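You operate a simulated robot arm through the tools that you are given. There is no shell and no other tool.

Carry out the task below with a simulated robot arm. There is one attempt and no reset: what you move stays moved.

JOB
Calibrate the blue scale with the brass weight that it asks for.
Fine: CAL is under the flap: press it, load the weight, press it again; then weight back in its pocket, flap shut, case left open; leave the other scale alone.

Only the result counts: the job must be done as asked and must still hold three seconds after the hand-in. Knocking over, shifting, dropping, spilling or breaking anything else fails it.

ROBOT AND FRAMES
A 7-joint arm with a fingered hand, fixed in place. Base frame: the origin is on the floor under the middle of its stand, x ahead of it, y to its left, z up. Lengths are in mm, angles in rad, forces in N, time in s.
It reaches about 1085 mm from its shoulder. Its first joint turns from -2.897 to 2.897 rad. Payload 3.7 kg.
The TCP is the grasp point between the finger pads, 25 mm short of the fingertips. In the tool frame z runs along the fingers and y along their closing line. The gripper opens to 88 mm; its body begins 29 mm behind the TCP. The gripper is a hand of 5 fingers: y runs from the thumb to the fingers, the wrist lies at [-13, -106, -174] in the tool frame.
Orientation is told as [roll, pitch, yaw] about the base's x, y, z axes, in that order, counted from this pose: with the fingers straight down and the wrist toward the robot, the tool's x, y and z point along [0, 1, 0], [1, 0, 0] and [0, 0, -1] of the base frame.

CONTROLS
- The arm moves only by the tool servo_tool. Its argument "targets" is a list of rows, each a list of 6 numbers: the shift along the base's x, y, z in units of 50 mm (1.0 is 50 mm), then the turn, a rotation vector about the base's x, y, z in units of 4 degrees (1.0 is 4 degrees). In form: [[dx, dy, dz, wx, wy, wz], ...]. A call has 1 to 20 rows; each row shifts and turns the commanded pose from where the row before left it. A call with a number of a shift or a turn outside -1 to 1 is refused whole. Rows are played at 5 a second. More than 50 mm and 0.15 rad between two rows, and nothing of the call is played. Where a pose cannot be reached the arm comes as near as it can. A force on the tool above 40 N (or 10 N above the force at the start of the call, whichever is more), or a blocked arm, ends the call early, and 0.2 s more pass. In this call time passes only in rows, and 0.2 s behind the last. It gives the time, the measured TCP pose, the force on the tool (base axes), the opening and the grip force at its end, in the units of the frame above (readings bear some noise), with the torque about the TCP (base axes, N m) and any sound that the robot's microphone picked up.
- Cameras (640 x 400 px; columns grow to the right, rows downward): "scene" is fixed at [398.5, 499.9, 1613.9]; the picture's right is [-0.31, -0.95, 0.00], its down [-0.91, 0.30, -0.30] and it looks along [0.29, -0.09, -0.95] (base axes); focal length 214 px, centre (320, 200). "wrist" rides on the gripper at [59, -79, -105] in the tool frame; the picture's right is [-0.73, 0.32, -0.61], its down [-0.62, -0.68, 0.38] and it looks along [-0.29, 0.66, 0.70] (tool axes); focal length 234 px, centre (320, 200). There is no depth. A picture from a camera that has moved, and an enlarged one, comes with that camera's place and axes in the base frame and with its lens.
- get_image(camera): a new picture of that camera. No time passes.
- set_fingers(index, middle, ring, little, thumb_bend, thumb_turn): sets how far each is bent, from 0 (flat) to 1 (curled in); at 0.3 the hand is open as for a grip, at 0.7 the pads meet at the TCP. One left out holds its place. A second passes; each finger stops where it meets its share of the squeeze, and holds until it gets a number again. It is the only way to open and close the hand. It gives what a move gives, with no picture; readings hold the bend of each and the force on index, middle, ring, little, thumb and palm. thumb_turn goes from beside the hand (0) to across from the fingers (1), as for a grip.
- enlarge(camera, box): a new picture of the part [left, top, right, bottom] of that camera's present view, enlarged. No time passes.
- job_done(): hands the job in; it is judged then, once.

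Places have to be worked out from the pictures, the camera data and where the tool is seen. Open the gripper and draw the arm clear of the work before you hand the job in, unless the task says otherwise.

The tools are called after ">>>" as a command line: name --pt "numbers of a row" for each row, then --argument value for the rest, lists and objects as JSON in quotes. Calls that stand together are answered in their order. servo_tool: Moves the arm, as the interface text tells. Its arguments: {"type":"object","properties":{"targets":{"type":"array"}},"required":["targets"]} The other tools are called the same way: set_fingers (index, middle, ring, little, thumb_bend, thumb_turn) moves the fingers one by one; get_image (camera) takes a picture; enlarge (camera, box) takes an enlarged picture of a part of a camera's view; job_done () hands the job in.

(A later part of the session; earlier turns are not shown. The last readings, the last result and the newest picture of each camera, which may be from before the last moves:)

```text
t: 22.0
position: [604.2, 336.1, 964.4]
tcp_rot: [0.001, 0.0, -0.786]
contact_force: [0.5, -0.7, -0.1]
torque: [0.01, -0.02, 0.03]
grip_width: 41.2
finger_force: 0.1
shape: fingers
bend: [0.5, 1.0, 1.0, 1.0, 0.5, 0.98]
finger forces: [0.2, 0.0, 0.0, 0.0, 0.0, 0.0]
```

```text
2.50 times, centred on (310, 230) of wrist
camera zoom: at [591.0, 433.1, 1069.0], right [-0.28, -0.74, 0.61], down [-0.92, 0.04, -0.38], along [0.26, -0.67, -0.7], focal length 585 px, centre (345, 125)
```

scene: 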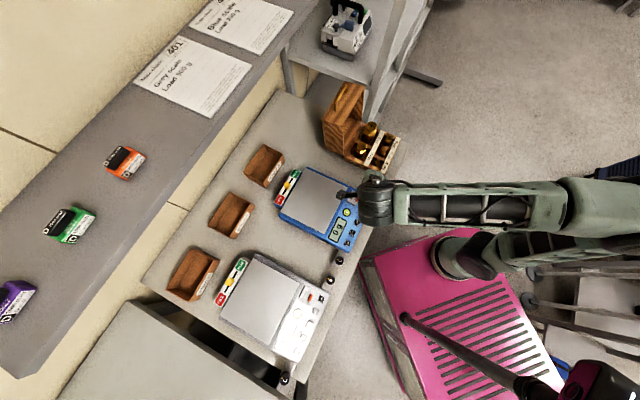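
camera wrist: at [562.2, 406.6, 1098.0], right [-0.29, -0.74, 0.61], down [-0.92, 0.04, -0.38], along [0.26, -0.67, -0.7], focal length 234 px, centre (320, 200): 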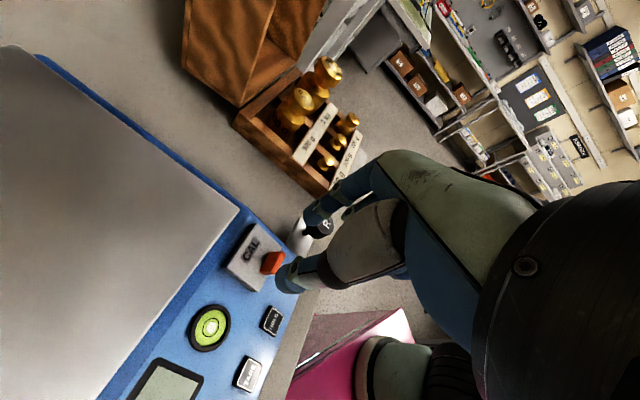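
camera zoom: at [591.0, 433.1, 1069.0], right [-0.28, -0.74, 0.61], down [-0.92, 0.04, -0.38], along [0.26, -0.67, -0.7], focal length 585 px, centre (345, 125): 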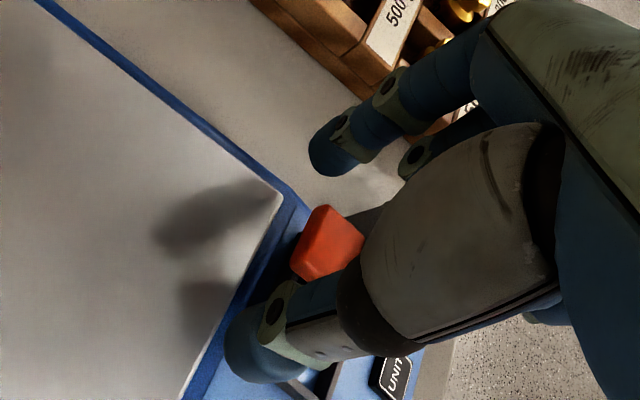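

It stays open. I raise the hand straight up to clear the flap and look.

>>> servo_tool --pt "0 0 0.4 0 0 0" --pt "0 0 0.6 0 0 0" --pt "-0.1 -0.1 0.6 0 0 0"

>>> get_image --camera "wrist"

>>> enlarge --camera "wrist" --box '[220, 210, 320, 310]'

>>> enlarge --camera "scene" --box '[330, 170, 400, 220]'

```text
t: 22.8
position: [598.9, 331.2, 1044.2]
tcp_rot: [0.0, 0.0, -0.786]
contact_force: [-0.9, 0.3, -0.4]
torque: [-0.03, -0.02, 0.01]
grip_width: 41.0
finger_force: 0.0
shape: fingers
bend: [0.5, 1.0, 1.0, 1.0, 0.5, 0.98]
finger forces: [0.0, 0.0, 0.0, 0.0, 0.0, 0.0]
```

```text
taken
camera wrist: at [586.2, 427.8, 1148.4], right [-0.28, -0.74, 0.61], down [-0.92, 0.04, -0.38], along [0.26, -0.67, -0.7], focal length 234 px, centre (320, 200)
```

wrist: 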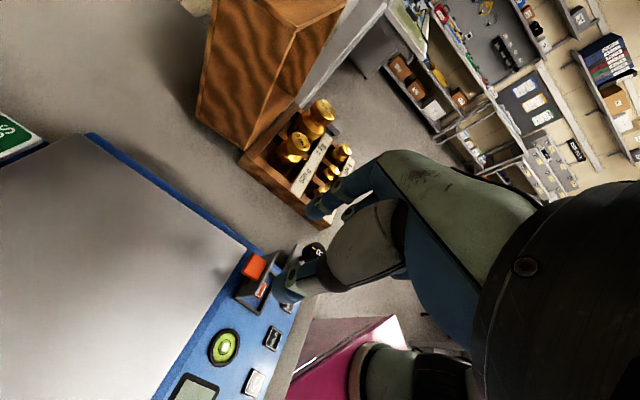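

```text
4.00 times, centred on (270, 260) of wrist
camera zoom: at [586.2, 427.8, 1148.4], right [-0.28, -0.74, 0.61], down [-0.92, 0.04, -0.38], along [0.26, -0.67, -0.7], focal length 937 px, centre (520, -40)
```

zoom: 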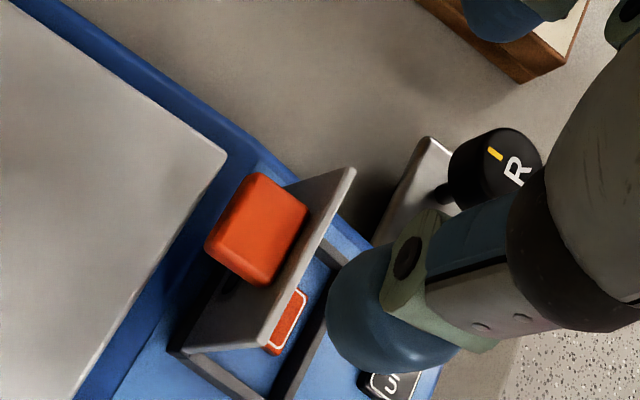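

```text
8.00 times, centred on (365, 195) of scene
camera zoom: at [398.5, 499.9, 1613.9], right [-0.31, -0.95, 0.0], down [-0.91, 0.3, -0.3], along [0.29, -0.09, -0.95], focal length 1716 px, centre (-40, 240)
```

zoom: 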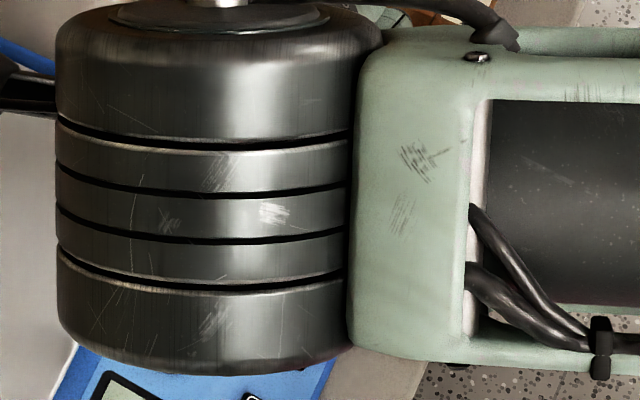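

The flap stands open and the orange CAL key is visible in the well. I move the hand frontward for a clear view of the well and try a poking hand shape (index 0.7, thumb opened flat).

>>> servo_tool --pt "-0.48 -0.48 0 0 0 0" --pt "-0.48 -0.48 0 0 0 0"

>>> set_fingers --index 0.6 --thumb_bend 0

>>> get_image --camera "wrist"

>>> enlarge --camera "wrist" --box '[150, 200, 280, 300]'

```text
t: 23.4
position: [551.9, 282.1, 1044.7]
tcp_rot: [-0.004, -0.002, -0.786]
contact_force: [0.4, 0.3, 0.0]
torque: [-0.02, 0.0, -0.01]
grip_width: 41.2
finger_force: 0.1
shape: fingers
bend: [0.5, 1.0, 1.0, 1.0, 0.5, 0.98]
finger forces: [0.0, 0.0, 0.0, 0.0, 0.1, 0.0]
```

```text
t: 24.4
position: [551.1, 282.3, 1043.7]
tcp_rot: [-0.001, 0.0, -0.785]
contact_force: [0.0, 0.2, -0.4]
torque: [0.0, -0.02, -0.01]
grip_width: 68.2
finger_force: 0.1
shape: fingers
bend: [0.6, 1.0, 1.0, 1.0, 0.0, 0.98]
finger forces: [0.0, 0.0, 0.0, 0.0, 0.0, 0.0]
```

```text
taken
camera wrist: at [538.4, 379.9, 1148.8], right [-0.28, -0.74, 0.61], down [-0.92, 0.04, -0.38], along [0.26, -0.67, -0.7], focal length 234 px, centre (320, 200)
```

wrist: 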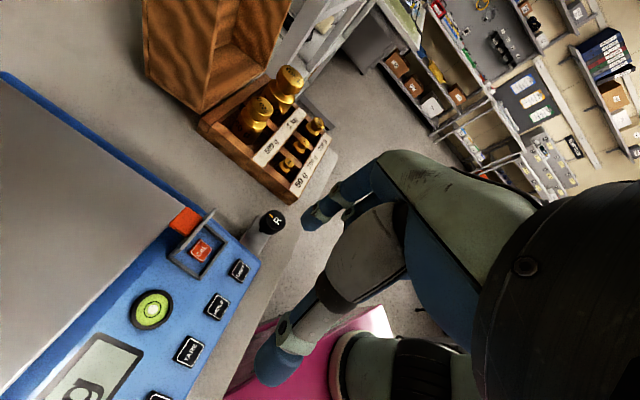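

```text
4.00 times, centred on (215, 250) of wrist
camera zoom: at [538.4, 379.9, 1148.8], right [-0.28, -0.74, 0.61], down [-0.92, 0.04, -0.38], along [0.26, -0.67, -0.7], focal length 937 px, centre (740, 0)
```

zoom: 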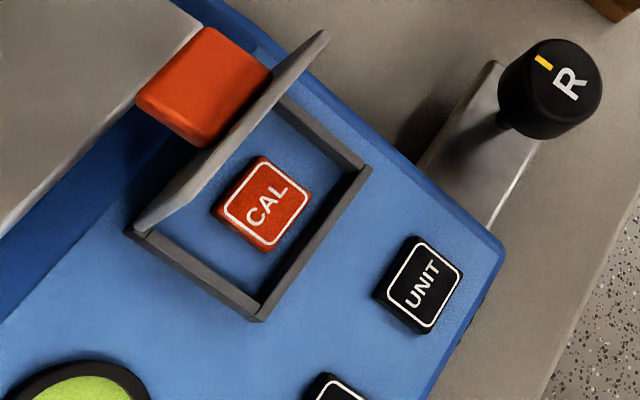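

The CAL key centre works out near bench R≈189, B≈637, z≈906. I straighten to index 0.7 (thumb flat, well above), move over the key and descend partway.

>>> set_fingers --index 0.7

>>> servo_tool --pt "0.24 0.365 0 0 0 0" --pt "0.24 0.365 -0.2 0 0 0" --pt "0 0 -0.4 0 0 0" --pt "0 0 -0.5 0 0 0" --pt "0 0 -0.5 0 0 0"

>>> get_image --camera "wrist"

>>> enlarge --camera "wrist" --box '[220, 160, 350, 290]'

```text
t: 25.4
position: [551.3, 283.2, 1044.2]
tcp_rot: [0.002, 0.0, -0.785]
contact_force: [0.6, 0.1, 0.1]
torque: [-0.01, -0.04, 0.02]
grip_width: 57.3
finger_force: 0.0
shape: fingers
bend: [0.7, 1.0, 1.0, 1.0, 0.0, 0.98]
finger forces: [0.0, 0.0, 0.0, 0.0, 0.0, 0.0]
```

```text
t: 26.6
position: [575.6, 320.9, 964.3]
tcp_rot: [0.0, -0.001, -0.785]
contact_force: [-0.1, 0.4, 1.3]
torque: [-0.02, 0.01, -0.02]
grip_width: 57.2
finger_force: 0.1
shape: fingers
bend: [0.7, 1.0, 1.0, 1.0, 0.0, 0.98]
finger forces: [0.1, 0.1, 0.1, 0.0, 0.0, 0.0]
```

```text
taken
camera wrist: at [561.7, 416.9, 1068.8], right [-0.28, -0.74, 0.61], down [-0.92, 0.04, -0.38], along [0.26, -0.67, -0.7], focal length 234 px, centre (320, 200)
```

wrist: 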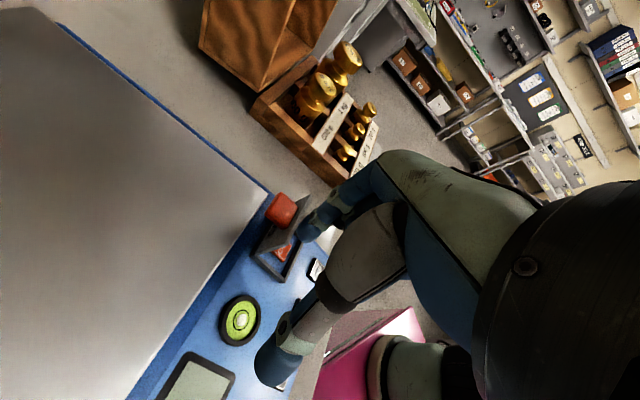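

```text
3.08 times, centred on (285, 225) of wrist
camera zoom: at [561.7, 416.9, 1068.8], right [-0.28, -0.74, 0.61], down [-0.92, 0.04, -0.38], along [0.26, -0.67, -0.7], focal length 720 px, centre (428, 123)
```

zoom: 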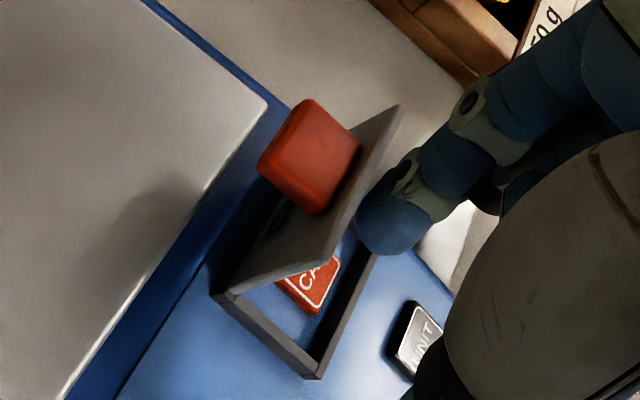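

The index tip is ~3 mm off; I correct by (+0.7, -3.5) mm and descend to just above the key.

>>> servo_tool --pt "0.014 -0.07 -0.2 0 0 0" --pt "0 0 -0.2 0 0 0" --pt "0 0 -0.1 0 0 0"

>>> enlarge --camera "wrist" --box '[240, 160, 370, 290]'

```text
t: 27.4
position: [575.1, 316.3, 939.8]
tcp_rot: [0.0, 0.0, -0.783]
contact_force: [0.0, 0.0, 0.9]
torque: [-0.03, 0.0, -0.01]
grip_width: 57.3
finger_force: 0.1
shape: fingers
bend: [0.7, 1.0, 1.0, 1.0, 0.0, 0.98]
finger forces: [0.1, 0.1, 0.0, 0.1, 0.0, 0.0]
```

```text
3.08 times, centred on (305, 225) of wrist
camera zoom: at [563.3, 413.4, 1044.0], right [-0.28, -0.74, 0.61], down [-0.92, 0.04, -0.38], along [0.26, -0.67, -0.7], focal length 720 px, centre (366, 123)
```

zoom: 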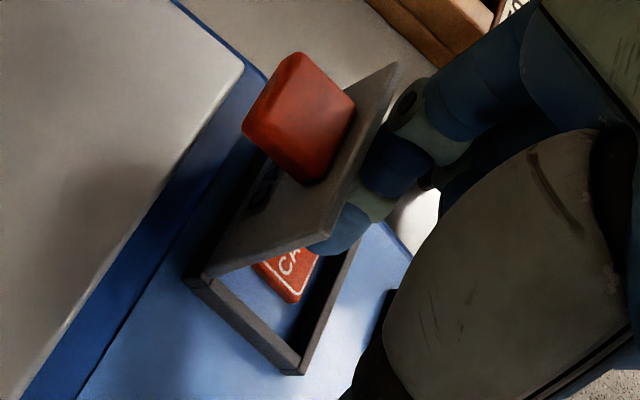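

The tip is over the key. I press down slowly in small steps watching force and sound.

>>> servo_tool --pt "-0.01 0.01 -0.04 0 0 0" --pt "0 0 -0.03 0 0 0" --pt "0 0 -0.03 0 0 0" --pt "0 0 -0.03 0 0 0"

```text
t: 28.4
position: [574.4, 316.4, 931.8]
tcp_rot: [0.001, 0.002, -0.786]
contact_force: [0.7, -0.5, 1.2]
torque: [0.0, -0.03, -0.01]
grip_width: 57.1
finger_force: 0.7
shape: fingers
bend: [0.7, 1.0, 1.0, 1.0, 0.0, 0.98]
finger forces: [1.7, 0.1, 0.0, 0.1, 0.0, 0.1]
heard: click
```

A click was heard with light index force. I check the display before doing anything more.

>>> get_image --camera "wrist"

>>> enlarge --camera "scene" --box '[300, 200, 370, 260]'

```text
taken
camera wrist: at [562.3, 413.5, 1037.6], right [-0.29, -0.74, 0.61], down [-0.92, 0.04, -0.38], along [0.26, -0.67, -0.7], focal length 234 px, centre (320, 200)
```

wrist: 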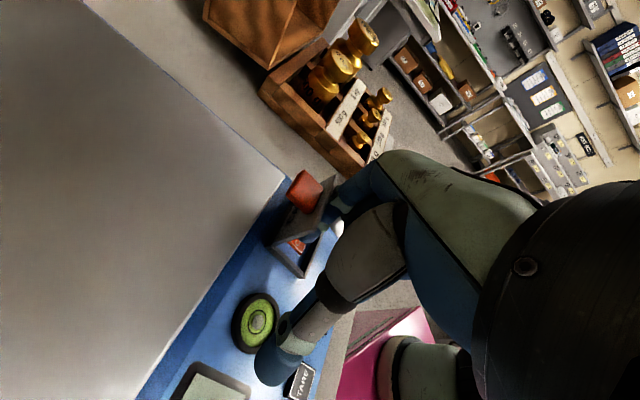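

```text
6.67 times, centred on (335, 230) of scene
camera zoom: at [398.5, 499.9, 1613.9], right [-0.31, -0.95, 0.0], down [-0.91, 0.3, -0.3], along [0.29, -0.09, -0.95], focal length 1430 px, centre (220, 0)
```

zoom: 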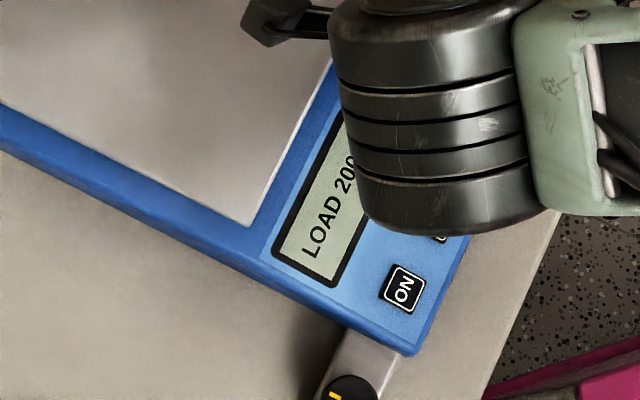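

The display shows "LOAD 200…", so CAL is registered. I lift the finger straight up and clear of the flap.

>>> servo_tool --pt "0 0 0.2 0 0 0" --pt "0 0 0.5 0 0 0" --pt "0 0 0.8 0 0 0" --pt "-0.2 -0.2 0.6 0 0 0"

>>> get_image --camera "wrist"

>>> enlarge --camera "scene" --box '[300, 200, 370, 260]'

>>> enlarge --camera "scene" --box '[345, 110, 415, 180]'

```text
t: 29.4
position: [566.3, 306.7, 1037.8]
tcp_rot: [0.001, 0.0, -0.785]
contact_force: [-0.2, 1.4, 0.2]
torque: [-0.02, 0.01, 0.01]
grip_width: 57.2
finger_force: 0.0
shape: fingers
bend: [0.7, 1.0, 1.0, 1.0, 0.0, 0.98]
finger forces: [0.0, 0.1, 0.0, 0.0, 0.0, 0.1]
```

```text
taken
camera wrist: at [552.9, 404.6, 1142.5], right [-0.28, -0.74, 0.61], down [-0.92, 0.04, -0.38], along [0.26, -0.67, -0.7], focal length 234 px, centre (320, 200)
```

wrist: 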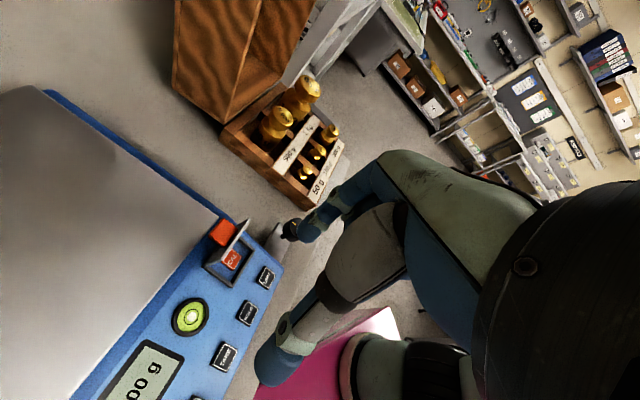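

```text
6.67 times, centred on (335, 230) of scene
camera zoom: at [398.5, 499.9, 1613.9], right [-0.31, -0.95, 0.0], down [-0.91, 0.3, -0.3], along [0.29, -0.09, -0.95], focal length 1430 px, centre (220, 0)
```

zoom: 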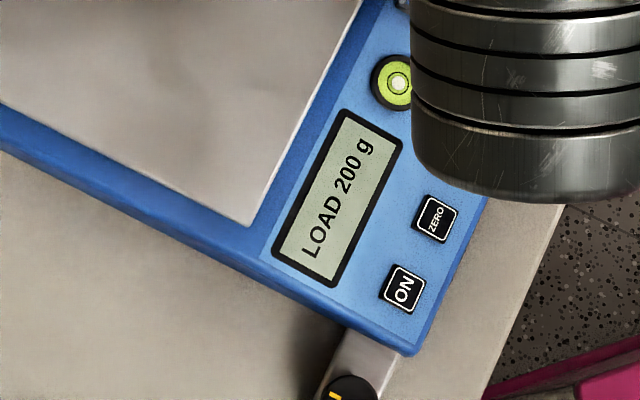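

```text
5.71 times, centred on (380, 145) of scene
camera zoom: at [398.5, 499.9, 1613.9], right [-0.31, -0.95, 0.0], down [-0.91, 0.3, -0.3], along [0.29, -0.09, -0.95], focal length 1226 px, centre (-23, 514)
```

zoom: 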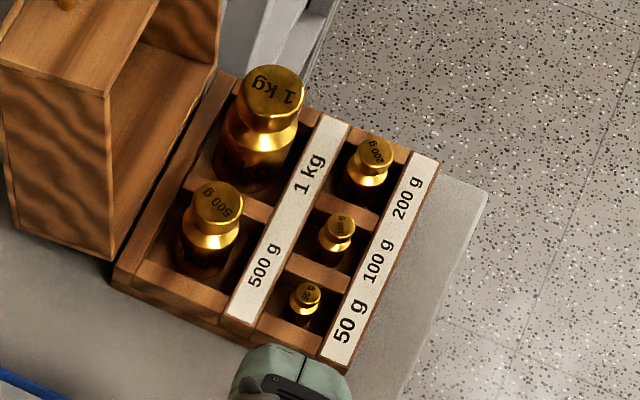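

Display reads "LOAD 200 g". I verify the engraving on the weight in the 200 g pocket and its exact geometry.

>>> enlarge --camera "scene" --box '[370, 120, 405, 150]'

>>> enlarge --camera "wrist" --box '[210, 60, 360, 220]'

>>> enlarge --camera "wrist" --box '[290, 110, 360, 190]'

```text
13.33 times, centred on (388, 135) of scene
camera zoom: at [398.5, 499.9, 1613.9], right [-0.31, -0.95, 0.0], down [-0.91, 0.3, -0.3], along [0.29, -0.09, -0.95], focal length 2860 px, centre (-580, 1067)
```

zoom: 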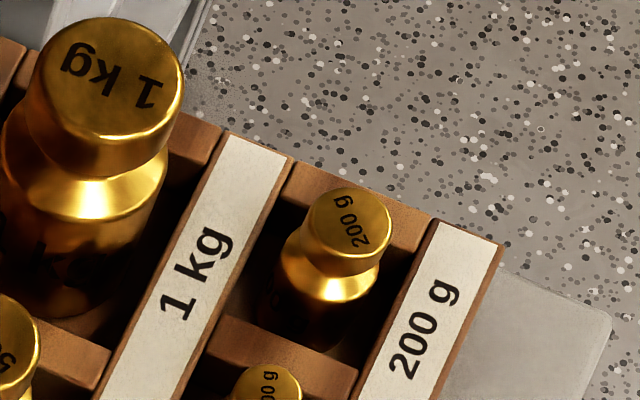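

```text
2.50 times, centred on (285, 140) of wrist
camera zoom: at [552.9, 404.6, 1142.5], right [-0.28, -0.74, 0.61], down [-0.92, 0.04, -0.38], along [0.26, -0.67, -0.7], focal length 585 px, centre (408, 350)
```

zoom: 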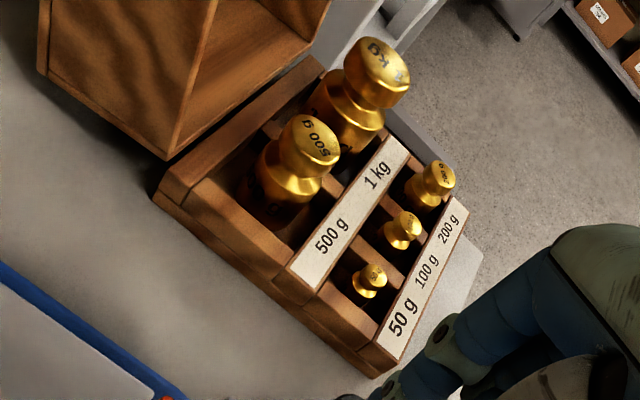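

```text
5.00 times, centred on (325, 150) of wrist
camera zoom: at [552.9, 404.6, 1142.5], right [-0.28, -0.74, 0.61], down [-0.92, 0.04, -0.38], along [0.26, -0.67, -0.7], focal length 1171 px, centre (295, 450)
```

zoom: 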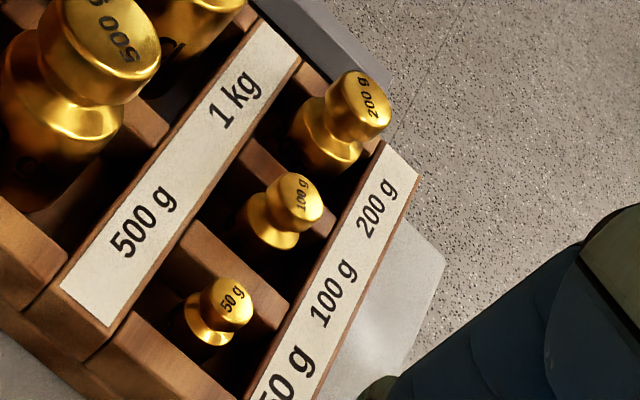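

The weight in the 200 g pocket is engraved 200 g; its knob top triangulates to base ≈(769, 104, 915), about 25 mm above the tray rim. Yaw 0 keeps the curled fingers clear of the other weights, so I open the pinch and move above it.

>>> set_fingers --index 0.5 --thumb_bend 0.5

>>> servo_tool --pt "0.338 -0.3485 0.05 0 0 0.94" --pt "0.338 -0.3485 0 0 0 0.94" --pt "0.338 -0.3485 0 0 0 0.94" --pt "0.338 -0.3485 0 0 0 0.94" --pt "0.338 -0.3485 0 0 0 0.94" --pt "0.338 -0.3485 0 0 0 0.94" --pt "0.338 -0.3485 0 0 0 0.94" --pt "0.338 -0.3485 0 0 0 0.94" --pt "0.338 -0.3485 0 0 0 0.94" --pt "0.338 -0.3485 0 0 0 0.94" --pt "0.338 -0.3485 0 0 0 0.94" --pt "0.338 -0.3485 0 0 0 0.94"

>>> get_image --camera "wrist"

>>> get_image --camera "scene"

```text
t: 30.4
position: [566.3, 307.5, 1037.9]
tcp_rot: [0.0, 0.0, -0.785]
contact_force: [0.9, -0.6, -0.4]
torque: [-0.01, -0.02, 0.03]
grip_width: 41.9
finger_force: 0.0
shape: fingers
bend: [0.5, 1.0, 1.0, 1.0, 0.5, 0.98]
finger forces: [0.1, 0.0, 0.0, 0.1, 0.1, 0.0]
```

```text
t: 33.0
position: [769.2, 99.0, 1040.3]
tcp_rot: [-0.001, 0.0, 0.003]
contact_force: [-0.1, 0.5, 0.1]
torque: [-0.02, -0.02, -0.04]
grip_width: 41.7
finger_force: 0.1
shape: fingers
bend: [0.5, 1.0, 1.0, 1.0, 0.5, 0.98]
finger forces: [0.0, 0.0, 0.1, 0.0, 0.1, 0.1]
```

```text
taken
camera wrist: at [689.9, 156.1, 1145.3], right [0.33, -0.72, 0.61], down [-0.68, -0.63, -0.38], along [0.66, -0.29, -0.7], focal length 234 px, centre (320, 200)
```

wrist: 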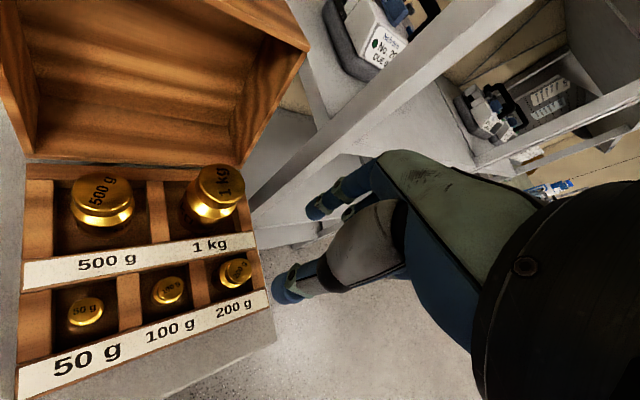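

```text
taken
```

scene: 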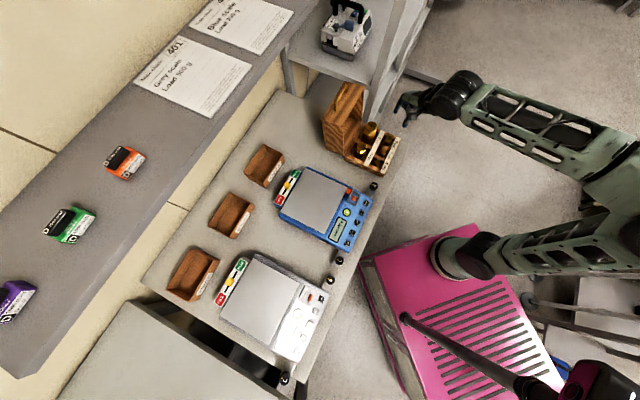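

I enlarge the 200 g weight from this pose and confirm that the flap is still open.

>>> enlarge --camera "wrist" --box '[190, 230, 290, 320]'

>>> enlarge --camera "scene" --box '[330, 180, 400, 220]'

>>> enlarge --camera "scene" --box '[355, 80, 455, 160]'

```text
4.44 times, centred on (240, 275) of wrist
camera zoom: at [689.9, 156.1, 1145.3], right [0.33, -0.72, 0.61], down [-0.68, -0.63, -0.38], along [0.66, -0.29, -0.7], focal length 1041 px, centre (676, -133)
```

zoom: 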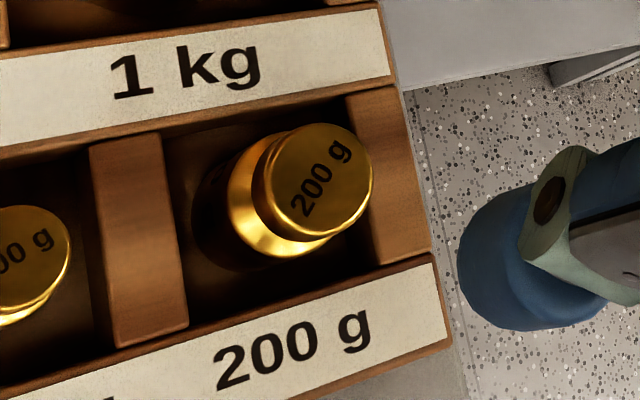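

```text
9.14 times, centred on (365, 200) of scene
camera zoom: at [398.5, 499.9, 1613.9], right [-0.31, -0.95, 0.0], down [-0.91, 0.3, -0.3], along [0.29, -0.09, -0.95], focal length 1961 px, centre (-91, 200)
```

zoom: 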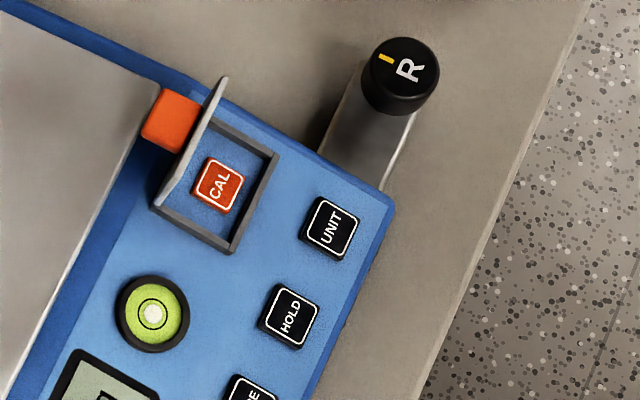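

```text
5.00 times, centred on (405, 120) of scene
camera zoom: at [398.5, 499.9, 1613.9], right [-0.31, -0.95, 0.0], down [-0.91, 0.3, -0.3], along [0.29, -0.09, -0.95], focal length 1072 px, centre (-105, 600)
```

zoom: 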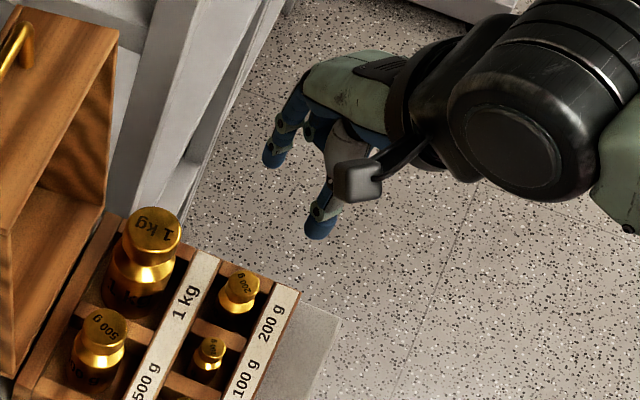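

Both views agree: knob at (768.5, 104.7, 915). I'm nearly above it; descend to 9 mm above the knob first and check alignment.

>>> servo_tool --pt "0 0 -0.6 0 0 0" --pt "0 0 -0.6 0 0 0" --pt "0 0 -0.6 0 0 0"

>>> enlarge --camera "wrist" --box '[220, 150, 380, 330]'

>>> enlarge --camera "scene" --box '[355, 100, 435, 170]'

```text
t: 33.8
position: [767.8, 98.1, 950.2]
tcp_rot: [-0.001, -0.001, 0.003]
contact_force: [-0.1, 0.9, 0.4]
torque: [-0.03, -0.02, 0.0]
grip_width: 41.8
finger_force: 0.2
shape: fingers
bend: [0.5, 1.0, 1.0, 1.0, 0.5, 0.98]
finger forces: [0.0, 0.0, 0.0, 0.0, 0.0, 0.1]
```

```text
2.22 times, centred on (300, 240) of wrist
camera zoom: at [690.3, 155.8, 1054.0], right [0.32, -0.72, 0.61], down [-0.68, -0.63, -0.38], along [0.66, -0.29, -0.7], focal length 520 px, centre (364, 111)
```

zoom: 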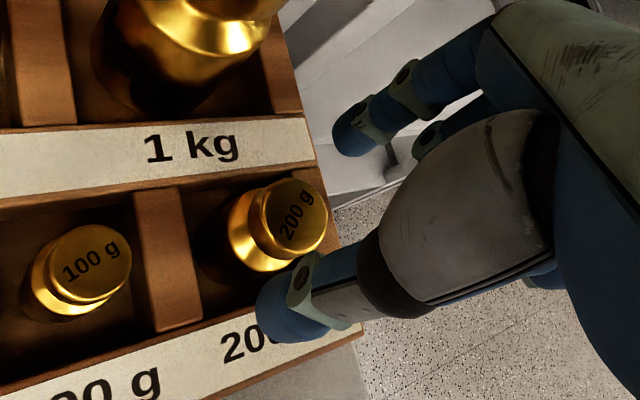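

```text
5.71 times, centred on (395, 135) of scene
camera zoom: at [398.5, 499.9, 1613.9], right [-0.31, -0.95, 0.0], down [-0.91, 0.3, -0.3], along [0.29, -0.09, -0.95], focal length 1226 px, centre (-109, 571)
```

zoom: 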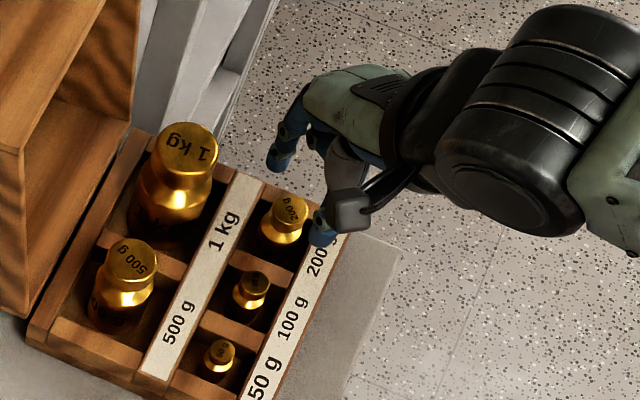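

Alignment matches prediction. I descend 26 mm so the tips are just above rim level around the knob.

>>> servo_tool --pt "0 0 -0.2 0 0 0" --pt "0 0 -0.2 0 0 0" --pt "0 0 -0.12 0 0 0"

>>> enlarge --camera "wrist" --box '[240, 150, 380, 310]'

```text
t: 34.6
position: [768.6, 98.2, 923.0]
tcp_rot: [0.0, 0.001, 0.0]
contact_force: [0.0, 0.1, -0.1]
torque: [-0.02, 0.0, 0.02]
grip_width: 41.9
finger_force: 0.0
shape: fingers
bend: [0.5, 1.0, 1.0, 1.0, 0.5, 0.98]
finger forces: [0.0, 0.0, 0.1, 0.1, 0.1, 0.0]
```

```text
2.50 times, centred on (310, 230) of wrist
camera zoom: at [690.4, 155.9, 1028.3], right [0.32, -0.73, 0.61], down [-0.68, -0.63, -0.38], along [0.66, -0.29, -0.7], focal length 585 px, centre (345, 125)
```

zoom: 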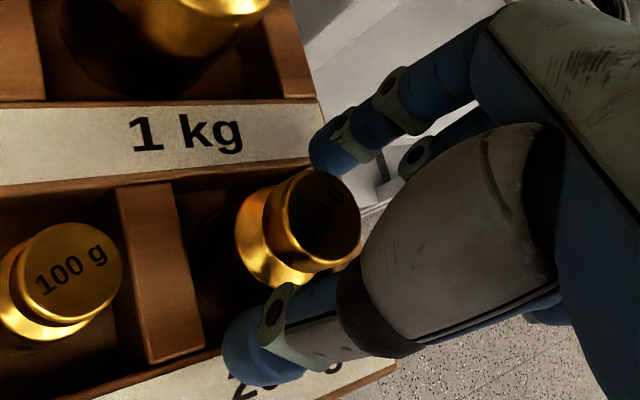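

The knob is between the pads. I close the pinch.

>>> set_fingers --index 0.7 --thumb_bend 0.7

>>> enlarge --camera "wrist" --box '[240, 150, 380, 310]'

```text
t: 35.6
position: [768.4, 97.6, 922.6]
tcp_rot: [-0.001, 0.0, 0.001]
contact_force: [-0.3, -0.3, -0.2]
torque: [-0.02, -0.02, 0.04]
grip_width: 19.1
finger_force: 5.5
shape: fingers
bend: [0.61, 1.0, 1.0, 1.0, 0.62, 0.98]
finger forces: [5.2, 0.1, 0.0, 0.0, 5.2, 0.1]
```

```text
2.50 times, centred on (310, 230) of wrist
camera zoom: at [690.4, 155.9, 1028.4], right [0.32, -0.73, 0.61], down [-0.68, -0.62, -0.38], along [0.66, -0.29, -0.7], focal length 585 px, centre (345, 125)
```

zoom: 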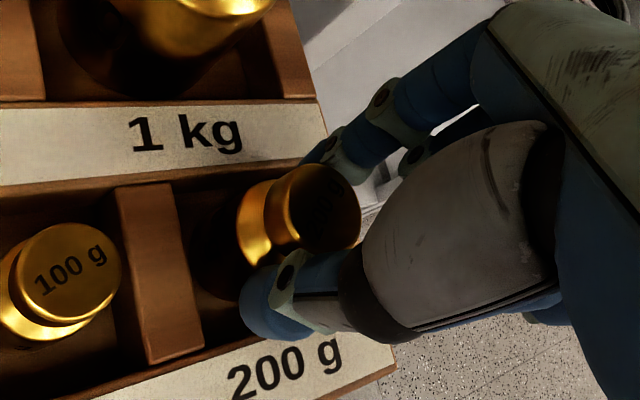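

Both fingers report 5.2 N. I lift gently 15 mm and check that the weight follows.

>>> servo_tool --pt "0 0 0.06 0 0 0" --pt "0 0 0.1 0 0 0" --pt "0 0 0.14 0 0 0"

>>> enlarge --camera "wrist" --box '[240, 150, 380, 310]'

```text
t: 36.4
position: [769.9, 97.8, 939.8]
tcp_rot: [0.001, 0.0, 0.002]
contact_force: [0.2, 0.3, -1.5]
torque: [0.0, 0.0, 0.01]
grip_width: 14.1
finger_force: 4.2
shape: fingers
bend: [0.63, 1.0, 1.0, 1.0, 0.64, 0.97]
finger forces: [4.7, 0.0, 0.0, 0.1, 4.3, 0.0]
```

```text
2.50 times, centred on (310, 230) of wrist
camera zoom: at [690.3, 156.1, 1043.7], right [0.32, -0.73, 0.61], down [-0.68, -0.62, -0.38], along [0.66, -0.29, -0.7], focal length 585 px, centre (345, 125)
```

zoom: 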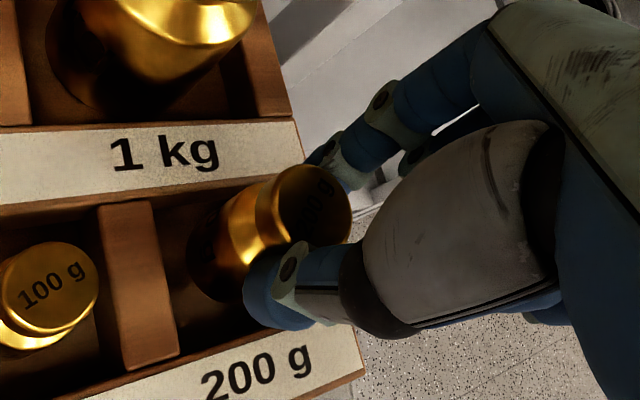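

The tool feels about the 2 N load and the fingertips have settled under the head. I continue lifting and check.

>>> servo_tool --pt "0 0 0.2 0 0 0" --pt "0 0 0.2 0 0 0" --pt "0 0 0.3 0 0 0"

>>> enlarge --camera "wrist" --box '[220, 150, 380, 330]'

>>> enlarge --camera "scene" --box '[355, 90, 445, 170]'

```text
t: 37.2
position: [769.1, 97.4, 974.2]
tcp_rot: [-0.001, 0.0, 0.005]
contact_force: [0.0, 0.1, -1.8]
torque: [-0.03, -0.04, 0.0]
grip_width: 13.9
finger_force: 4.7
shape: fingers
bend: [0.63, 1.0, 1.0, 1.0, 0.64, 0.97]
finger forces: [4.9, 0.0, 0.0, 0.0, 4.3, 0.0]
```

```text
2.22 times, centred on (300, 240) of wrist
camera zoom: at [690.2, 155.5, 1079.4], right [0.32, -0.73, 0.61], down [-0.68, -0.63, -0.38], along [0.66, -0.29, -0.7], focal length 520 px, centre (364, 111)
```

zoom: 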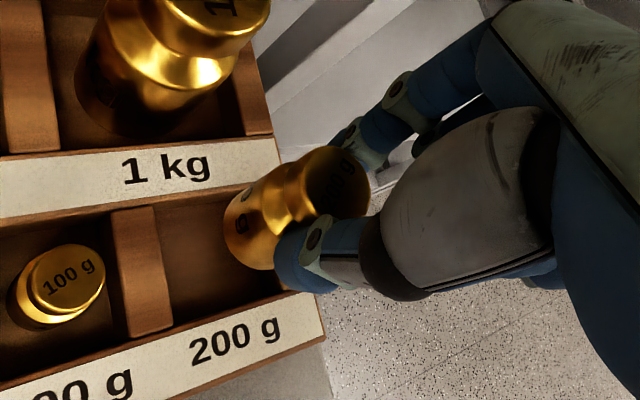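

```text
5.00 times, centred on (400, 130) of scene
camera zoom: at [398.5, 499.9, 1613.9], right [-0.31, -0.95, 0.0], down [-0.91, 0.3, -0.3], along [0.29, -0.09, -0.95], focal length 1072 px, centre (-80, 550)
```

zoom: 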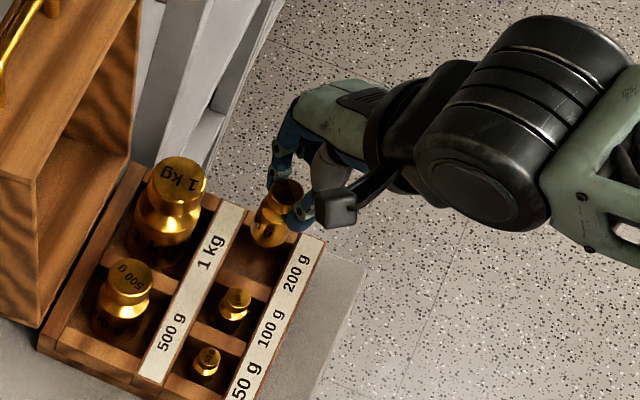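

The weight hangs securely from the pinch. I raise it, carry it left in front of the case lid at safe height, slowly.

>>> servo_tool --pt "0 0 0.4 0 0 0" --pt "0 0 0.5 0 0 0" --pt "0 0 0.5 0 0 0" --pt "-0.2 0.2 0.2 0 0 0" --pt "-0.324 0.324 0 0 0 0" --pt "-0.324 0.324 0 0 0 0" --pt "-0.324 0.324 0 0 0 0" --pt "-0.324 0.324 0 0 0 0" --pt "-0.324 0.324 0 0 0 0" --pt "-0.324 0.324 0 0 0 0" --pt "-0.324 0.324 0 0 0 0" --pt "-0.324 0.324 0 0 0 0" --pt "-0.324 0.324 0 0 0 0" --pt "-0.324 0.324 0 0 0 0" --pt "-0.324 0.324 0 0 0 0" --pt "-0.126 0.126 0 0 0 0"

>>> get_image --camera "wrist"

>>> get_image --camera "scene"

```text
t: 40.6
position: [573.0, 292.5, 1054.5]
tcp_rot: [0.0, -0.001, 0.002]
contact_force: [0.2, 0.0, -2.2]
torque: [-0.01, -0.01, 0.05]
grip_width: 13.8
finger_force: 4.9
shape: fingers
bend: [0.63, 1.0, 1.0, 1.0, 0.64, 0.97]
finger forces: [5.2, 0.1, 0.0, 0.0, 4.5, 0.0]
```

```text
taken
camera wrist: at [495.7, 350.5, 1159.0], right [0.32, -0.73, 0.61], down [-0.68, -0.63, -0.38], along [0.66, -0.29, -0.7], focal length 234 px, centre (320, 200)
```

wrist: 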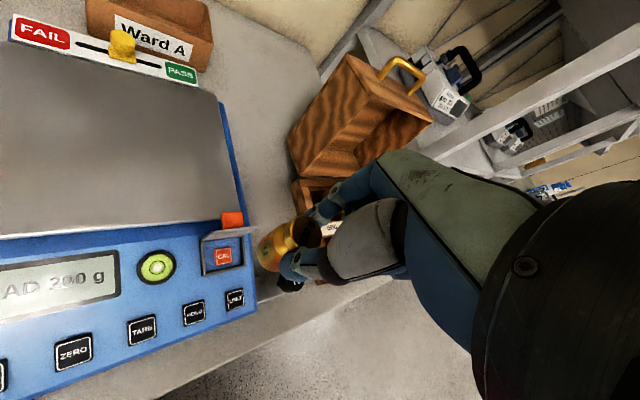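

```text
taken
```

scene: 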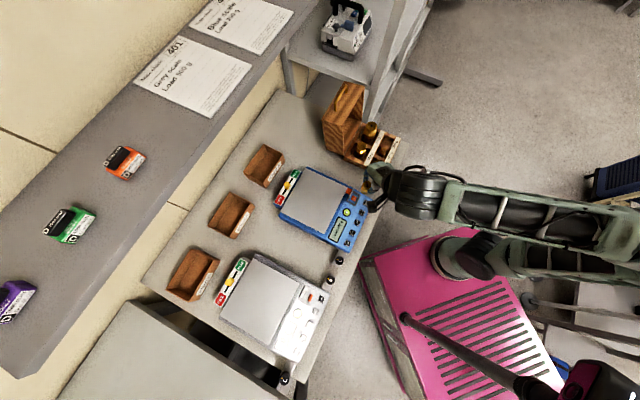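

The weight is still held. I carry it over the pan centre (about base 618, 448).

>>> servo_tool --pt "0.1286 0.425 0 0 0 0" --pt "0.1286 0.425 0 0 0 0" --pt "0.1286 0.425 0 0 0 0" --pt "0.1286 0.425 0 0 0 0" --pt "0.1286 0.425 0 0 0 0" --pt "0.1286 0.425 0 0 0 0" --pt "0.1286 0.425 0 0 0 0"

>>> get_image --camera "wrist"

>>> enlarge --camera "wrist" --box '[220, 170, 380, 330]'

>>> enlarge --camera "scene" --box '[270, 140, 390, 260]'

```text
t: 42.2
position: [619.0, 440.5, 1055.8]
tcp_rot: [0.0, -0.001, 0.001]
contact_force: [1.0, -0.4, -2.0]
torque: [0.01, 0.05, 0.03]
grip_width: 13.8
finger_force: 5.5
shape: fingers
bend: [0.63, 1.0, 1.0, 1.0, 0.64, 0.97]
finger forces: [5.5, 0.0, 0.0, 0.0, 4.8, 0.0]
```

```text
taken
camera wrist: at [540.6, 498.5, 1159.5], right [0.32, -0.73, 0.61], down [-0.68, -0.62, -0.38], along [0.66, -0.29, -0.7], focal length 234 px, centre (320, 200)
```

wrist: 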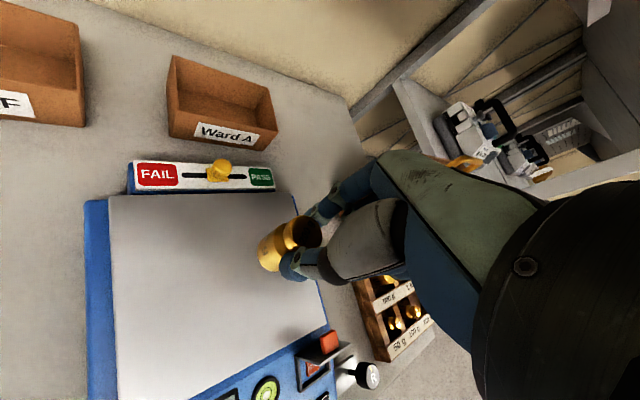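

```text
2.50 times, centred on (300, 250) of wrist
camera zoom: at [540.6, 498.5, 1159.5], right [0.32, -0.73, 0.61], down [-0.68, -0.62, -0.38], along [0.66, -0.29, -0.7], focal length 585 px, centre (370, 75)
```

zoom: 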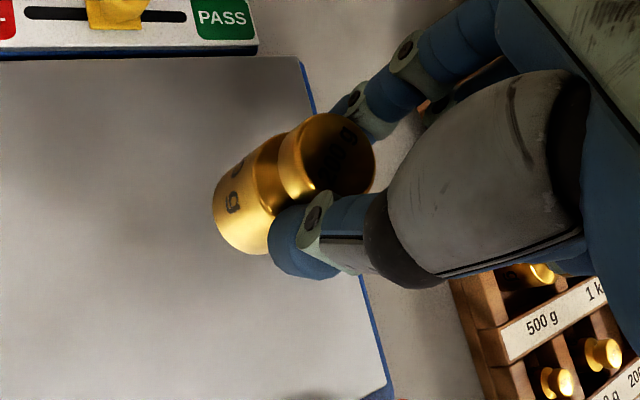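

```text
3.33 times, centred on (330, 200) of scene
camera zoom: at [398.5, 499.9, 1613.9], right [-0.31, -0.95, 0.0], down [-0.91, 0.3, -0.3], along [0.29, -0.09, -0.95], focal length 715 px, centre (287, 200)
```

zoom: 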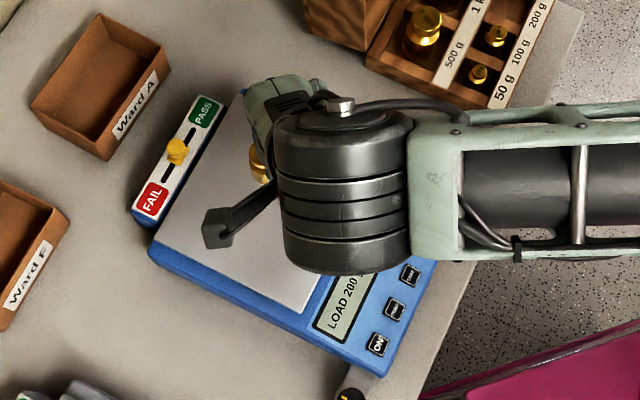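

The weight is above the pan centre. I lower 60 mm, then check the clearance.

>>> servo_tool --pt "0 0 -0.3 0 0 0" --pt "0 0 -0.3 0 0 0" --pt "0 0 -0.3 0 0 0" --pt "0 0 -0.3 0 0 0"

>>> enlarge --camera "wrist" --box '[200, 150, 380, 330]'

```text
t: 43.2
position: [618.6, 439.8, 994.8]
tcp_rot: [0.0, 0.0, 0.001]
contact_force: [0.2, 0.3, -2.3]
torque: [-0.01, -0.03, -0.01]
grip_width: 13.9
finger_force: 4.8
shape: fingers
bend: [0.63, 1.0, 1.0, 1.0, 0.64, 0.97]
finger forces: [5.5, 0.0, 0.0, 0.0, 4.7, 0.0]
```

```text
2.22 times, centred on (290, 240) of wrist
camera zoom: at [540.8, 498.9, 1098.6], right [0.32, -0.73, 0.61], down [-0.68, -0.63, -0.38], along [0.66, -0.29, -0.7], focal length 520 px, centre (387, 111)
```

zoom: 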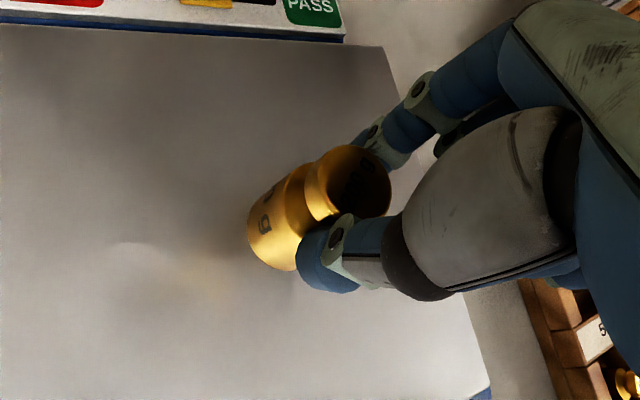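

The reflection/shadow suggests ~15 mm to go. I lower in small steps watching the z force.

>>> servo_tool --pt "0 0 -0.08 0 0 0" --pt "0 0 -0.06 0 0 0" --pt "0 0 -0.04 0 0 0" --pt "0 0 -0.04 0 0 0"

>>> enlarge --camera "wrist" --box '[240, 190, 360, 290]'

```text
t: 44.2
position: [618.7, 440.6, 983.6]
tcp_rot: [0.0, 0.0, 0.001]
contact_force: [0.1, 0.6, -1.1]
torque: [-0.07, -0.02, 0.0]
grip_width: 13.9
finger_force: 5.5
shape: fingers
bend: [0.63, 1.0, 1.0, 1.0, 0.64, 0.97]
finger forces: [5.5, 0.0, 0.1, 0.1, 4.7, 0.0]
```

```text
4.00 times, centred on (300, 240) of wrist
camera zoom: at [540.5, 498.8, 1087.9], right [0.32, -0.73, 0.61], down [-0.68, -0.62, -0.38], along [0.66, -0.29, -0.7], focal length 937 px, centre (400, 40)
```

zoom: 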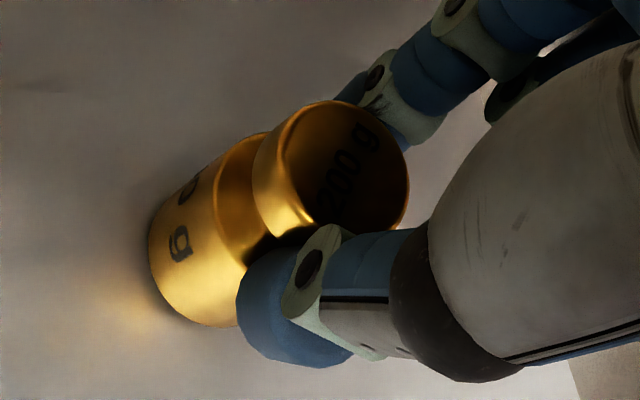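

The load reading is shrinking; close to contact. A few more 1 mm steps.

>>> servo_tool --pt "0 0 -0.02 0 0 0" --pt "0 0 -0.02 0 0 0"

>>> servo_tool --pt "0 0 -0.02 0 0 0" --pt "0 0 -0.02 0 0 0"

>>> enlarge --camera "wrist" --box '[240, 190, 360, 290]'

>>> enlarge --camera "scene" --box '[300, 200, 380, 260]'

```text
t: 44.8
position: [617.5, 439.7, 983.4]
tcp_rot: [-0.001, 0.0, 0.002]
contact_force: [0.7, -0.5, -0.1]
torque: [-0.04, 0.03, 0.0]
grip_width: 13.6
finger_force: 5.3
shape: fingers
bend: [0.63, 1.0, 1.0, 1.0, 0.64, 0.97]
finger forces: [6.1, 0.0, 0.0, 0.0, 4.9, 0.0]
```

```text
t: 45.4
position: [618.8, 440.3, 980.7]
tcp_rot: [0.001, 0.001, 0.003]
contact_force: [-1.1, -0.9, 5.8]
torque: [0.02, -0.03, -0.01]
grip_width: 13.4
finger_force: 7.7
shape: fingers
bend: [0.64, 1.0, 1.0, 1.0, 0.64, 0.97]
finger forces: [9.3, 0.1, 0.0, 0.0, 7.0, 0.0]
```

```text
4.00 times, centred on (300, 240) of wrist
camera zoom: at [540.4, 498.8, 1084.8], right [0.32, -0.73, 0.61], down [-0.68, -0.62, -0.38], along [0.66, -0.29, -0.7], focal length 937 px, centre (400, 40)
```

zoom: 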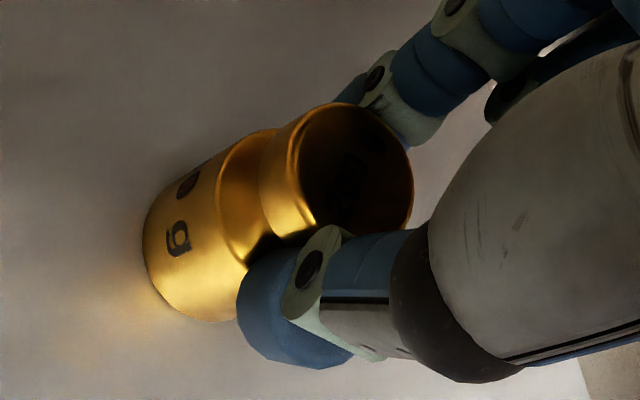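

```text
6.67 times, centred on (340, 230) of scene
camera zoom: at [398.5, 499.9, 1613.9], right [-0.31, -0.95, 0.0], down [-0.91, 0.3, -0.3], along [0.29, -0.09, -0.95], focal length 1430 px, centre (187, 0)
```

zoom: 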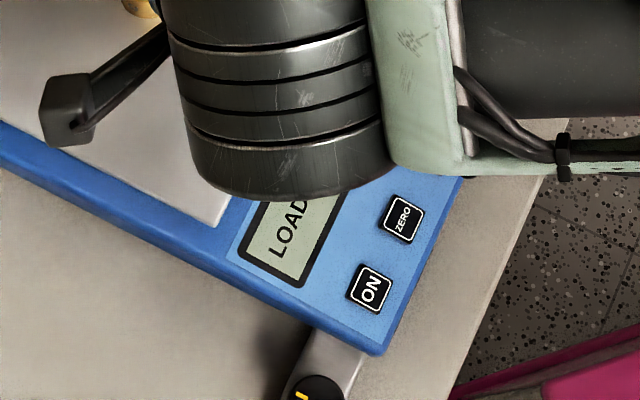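

The weight now stands on the pan (about 6 N upward). I back off 1 mm to relieve the press and then open the fingers symmetrically.

>>> servo_tool --pt "0 0 0.025 0 0 0"

>>> set_fingers --index 0.58 --thumb_bend 0.58

>>> enlarge --camera "wrist" --box '[240, 170, 380, 310]'

```text
t: 45.8
position: [619.1, 440.1, 979.6]
tcp_rot: [-0.002, -0.001, 0.002]
contact_force: [-0.5, -1.1, 1.4]
torque: [0.02, 0.0, -0.05]
grip_width: 13.6
finger_force: 7.1
shape: fingers
bend: [0.63, 1.0, 1.0, 1.0, 0.64, 0.97]
finger forces: [7.6, 0.0, 0.0, 0.1, 6.1, 0.2]
```

```text
t: 46.8
position: [618.0, 441.4, 980.8]
tcp_rot: [0.0, -0.001, 0.002]
contact_force: [0.6, -0.2, 0.4]
torque: [-0.01, 0.01, 0.02]
grip_width: 25.9
finger_force: 0.0
shape: fingers
bend: [0.57, 1.0, 1.0, 1.0, 0.57, 0.97]
finger forces: [0.0, 0.1, 0.0, 0.1, 0.0, 0.1]
```

```text
2.86 times, centred on (310, 240) of wrist
camera zoom: at [540.5, 499.0, 1085.4], right [0.32, -0.73, 0.61], down [-0.68, -0.63, -0.38], along [0.66, -0.29, -0.7], focal length 669 px, centre (349, 86)
```

zoom: 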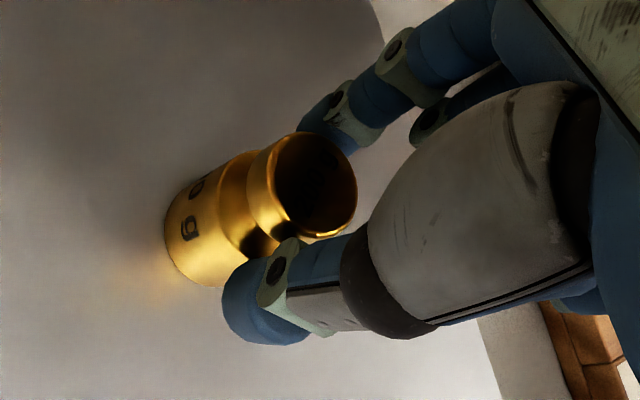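

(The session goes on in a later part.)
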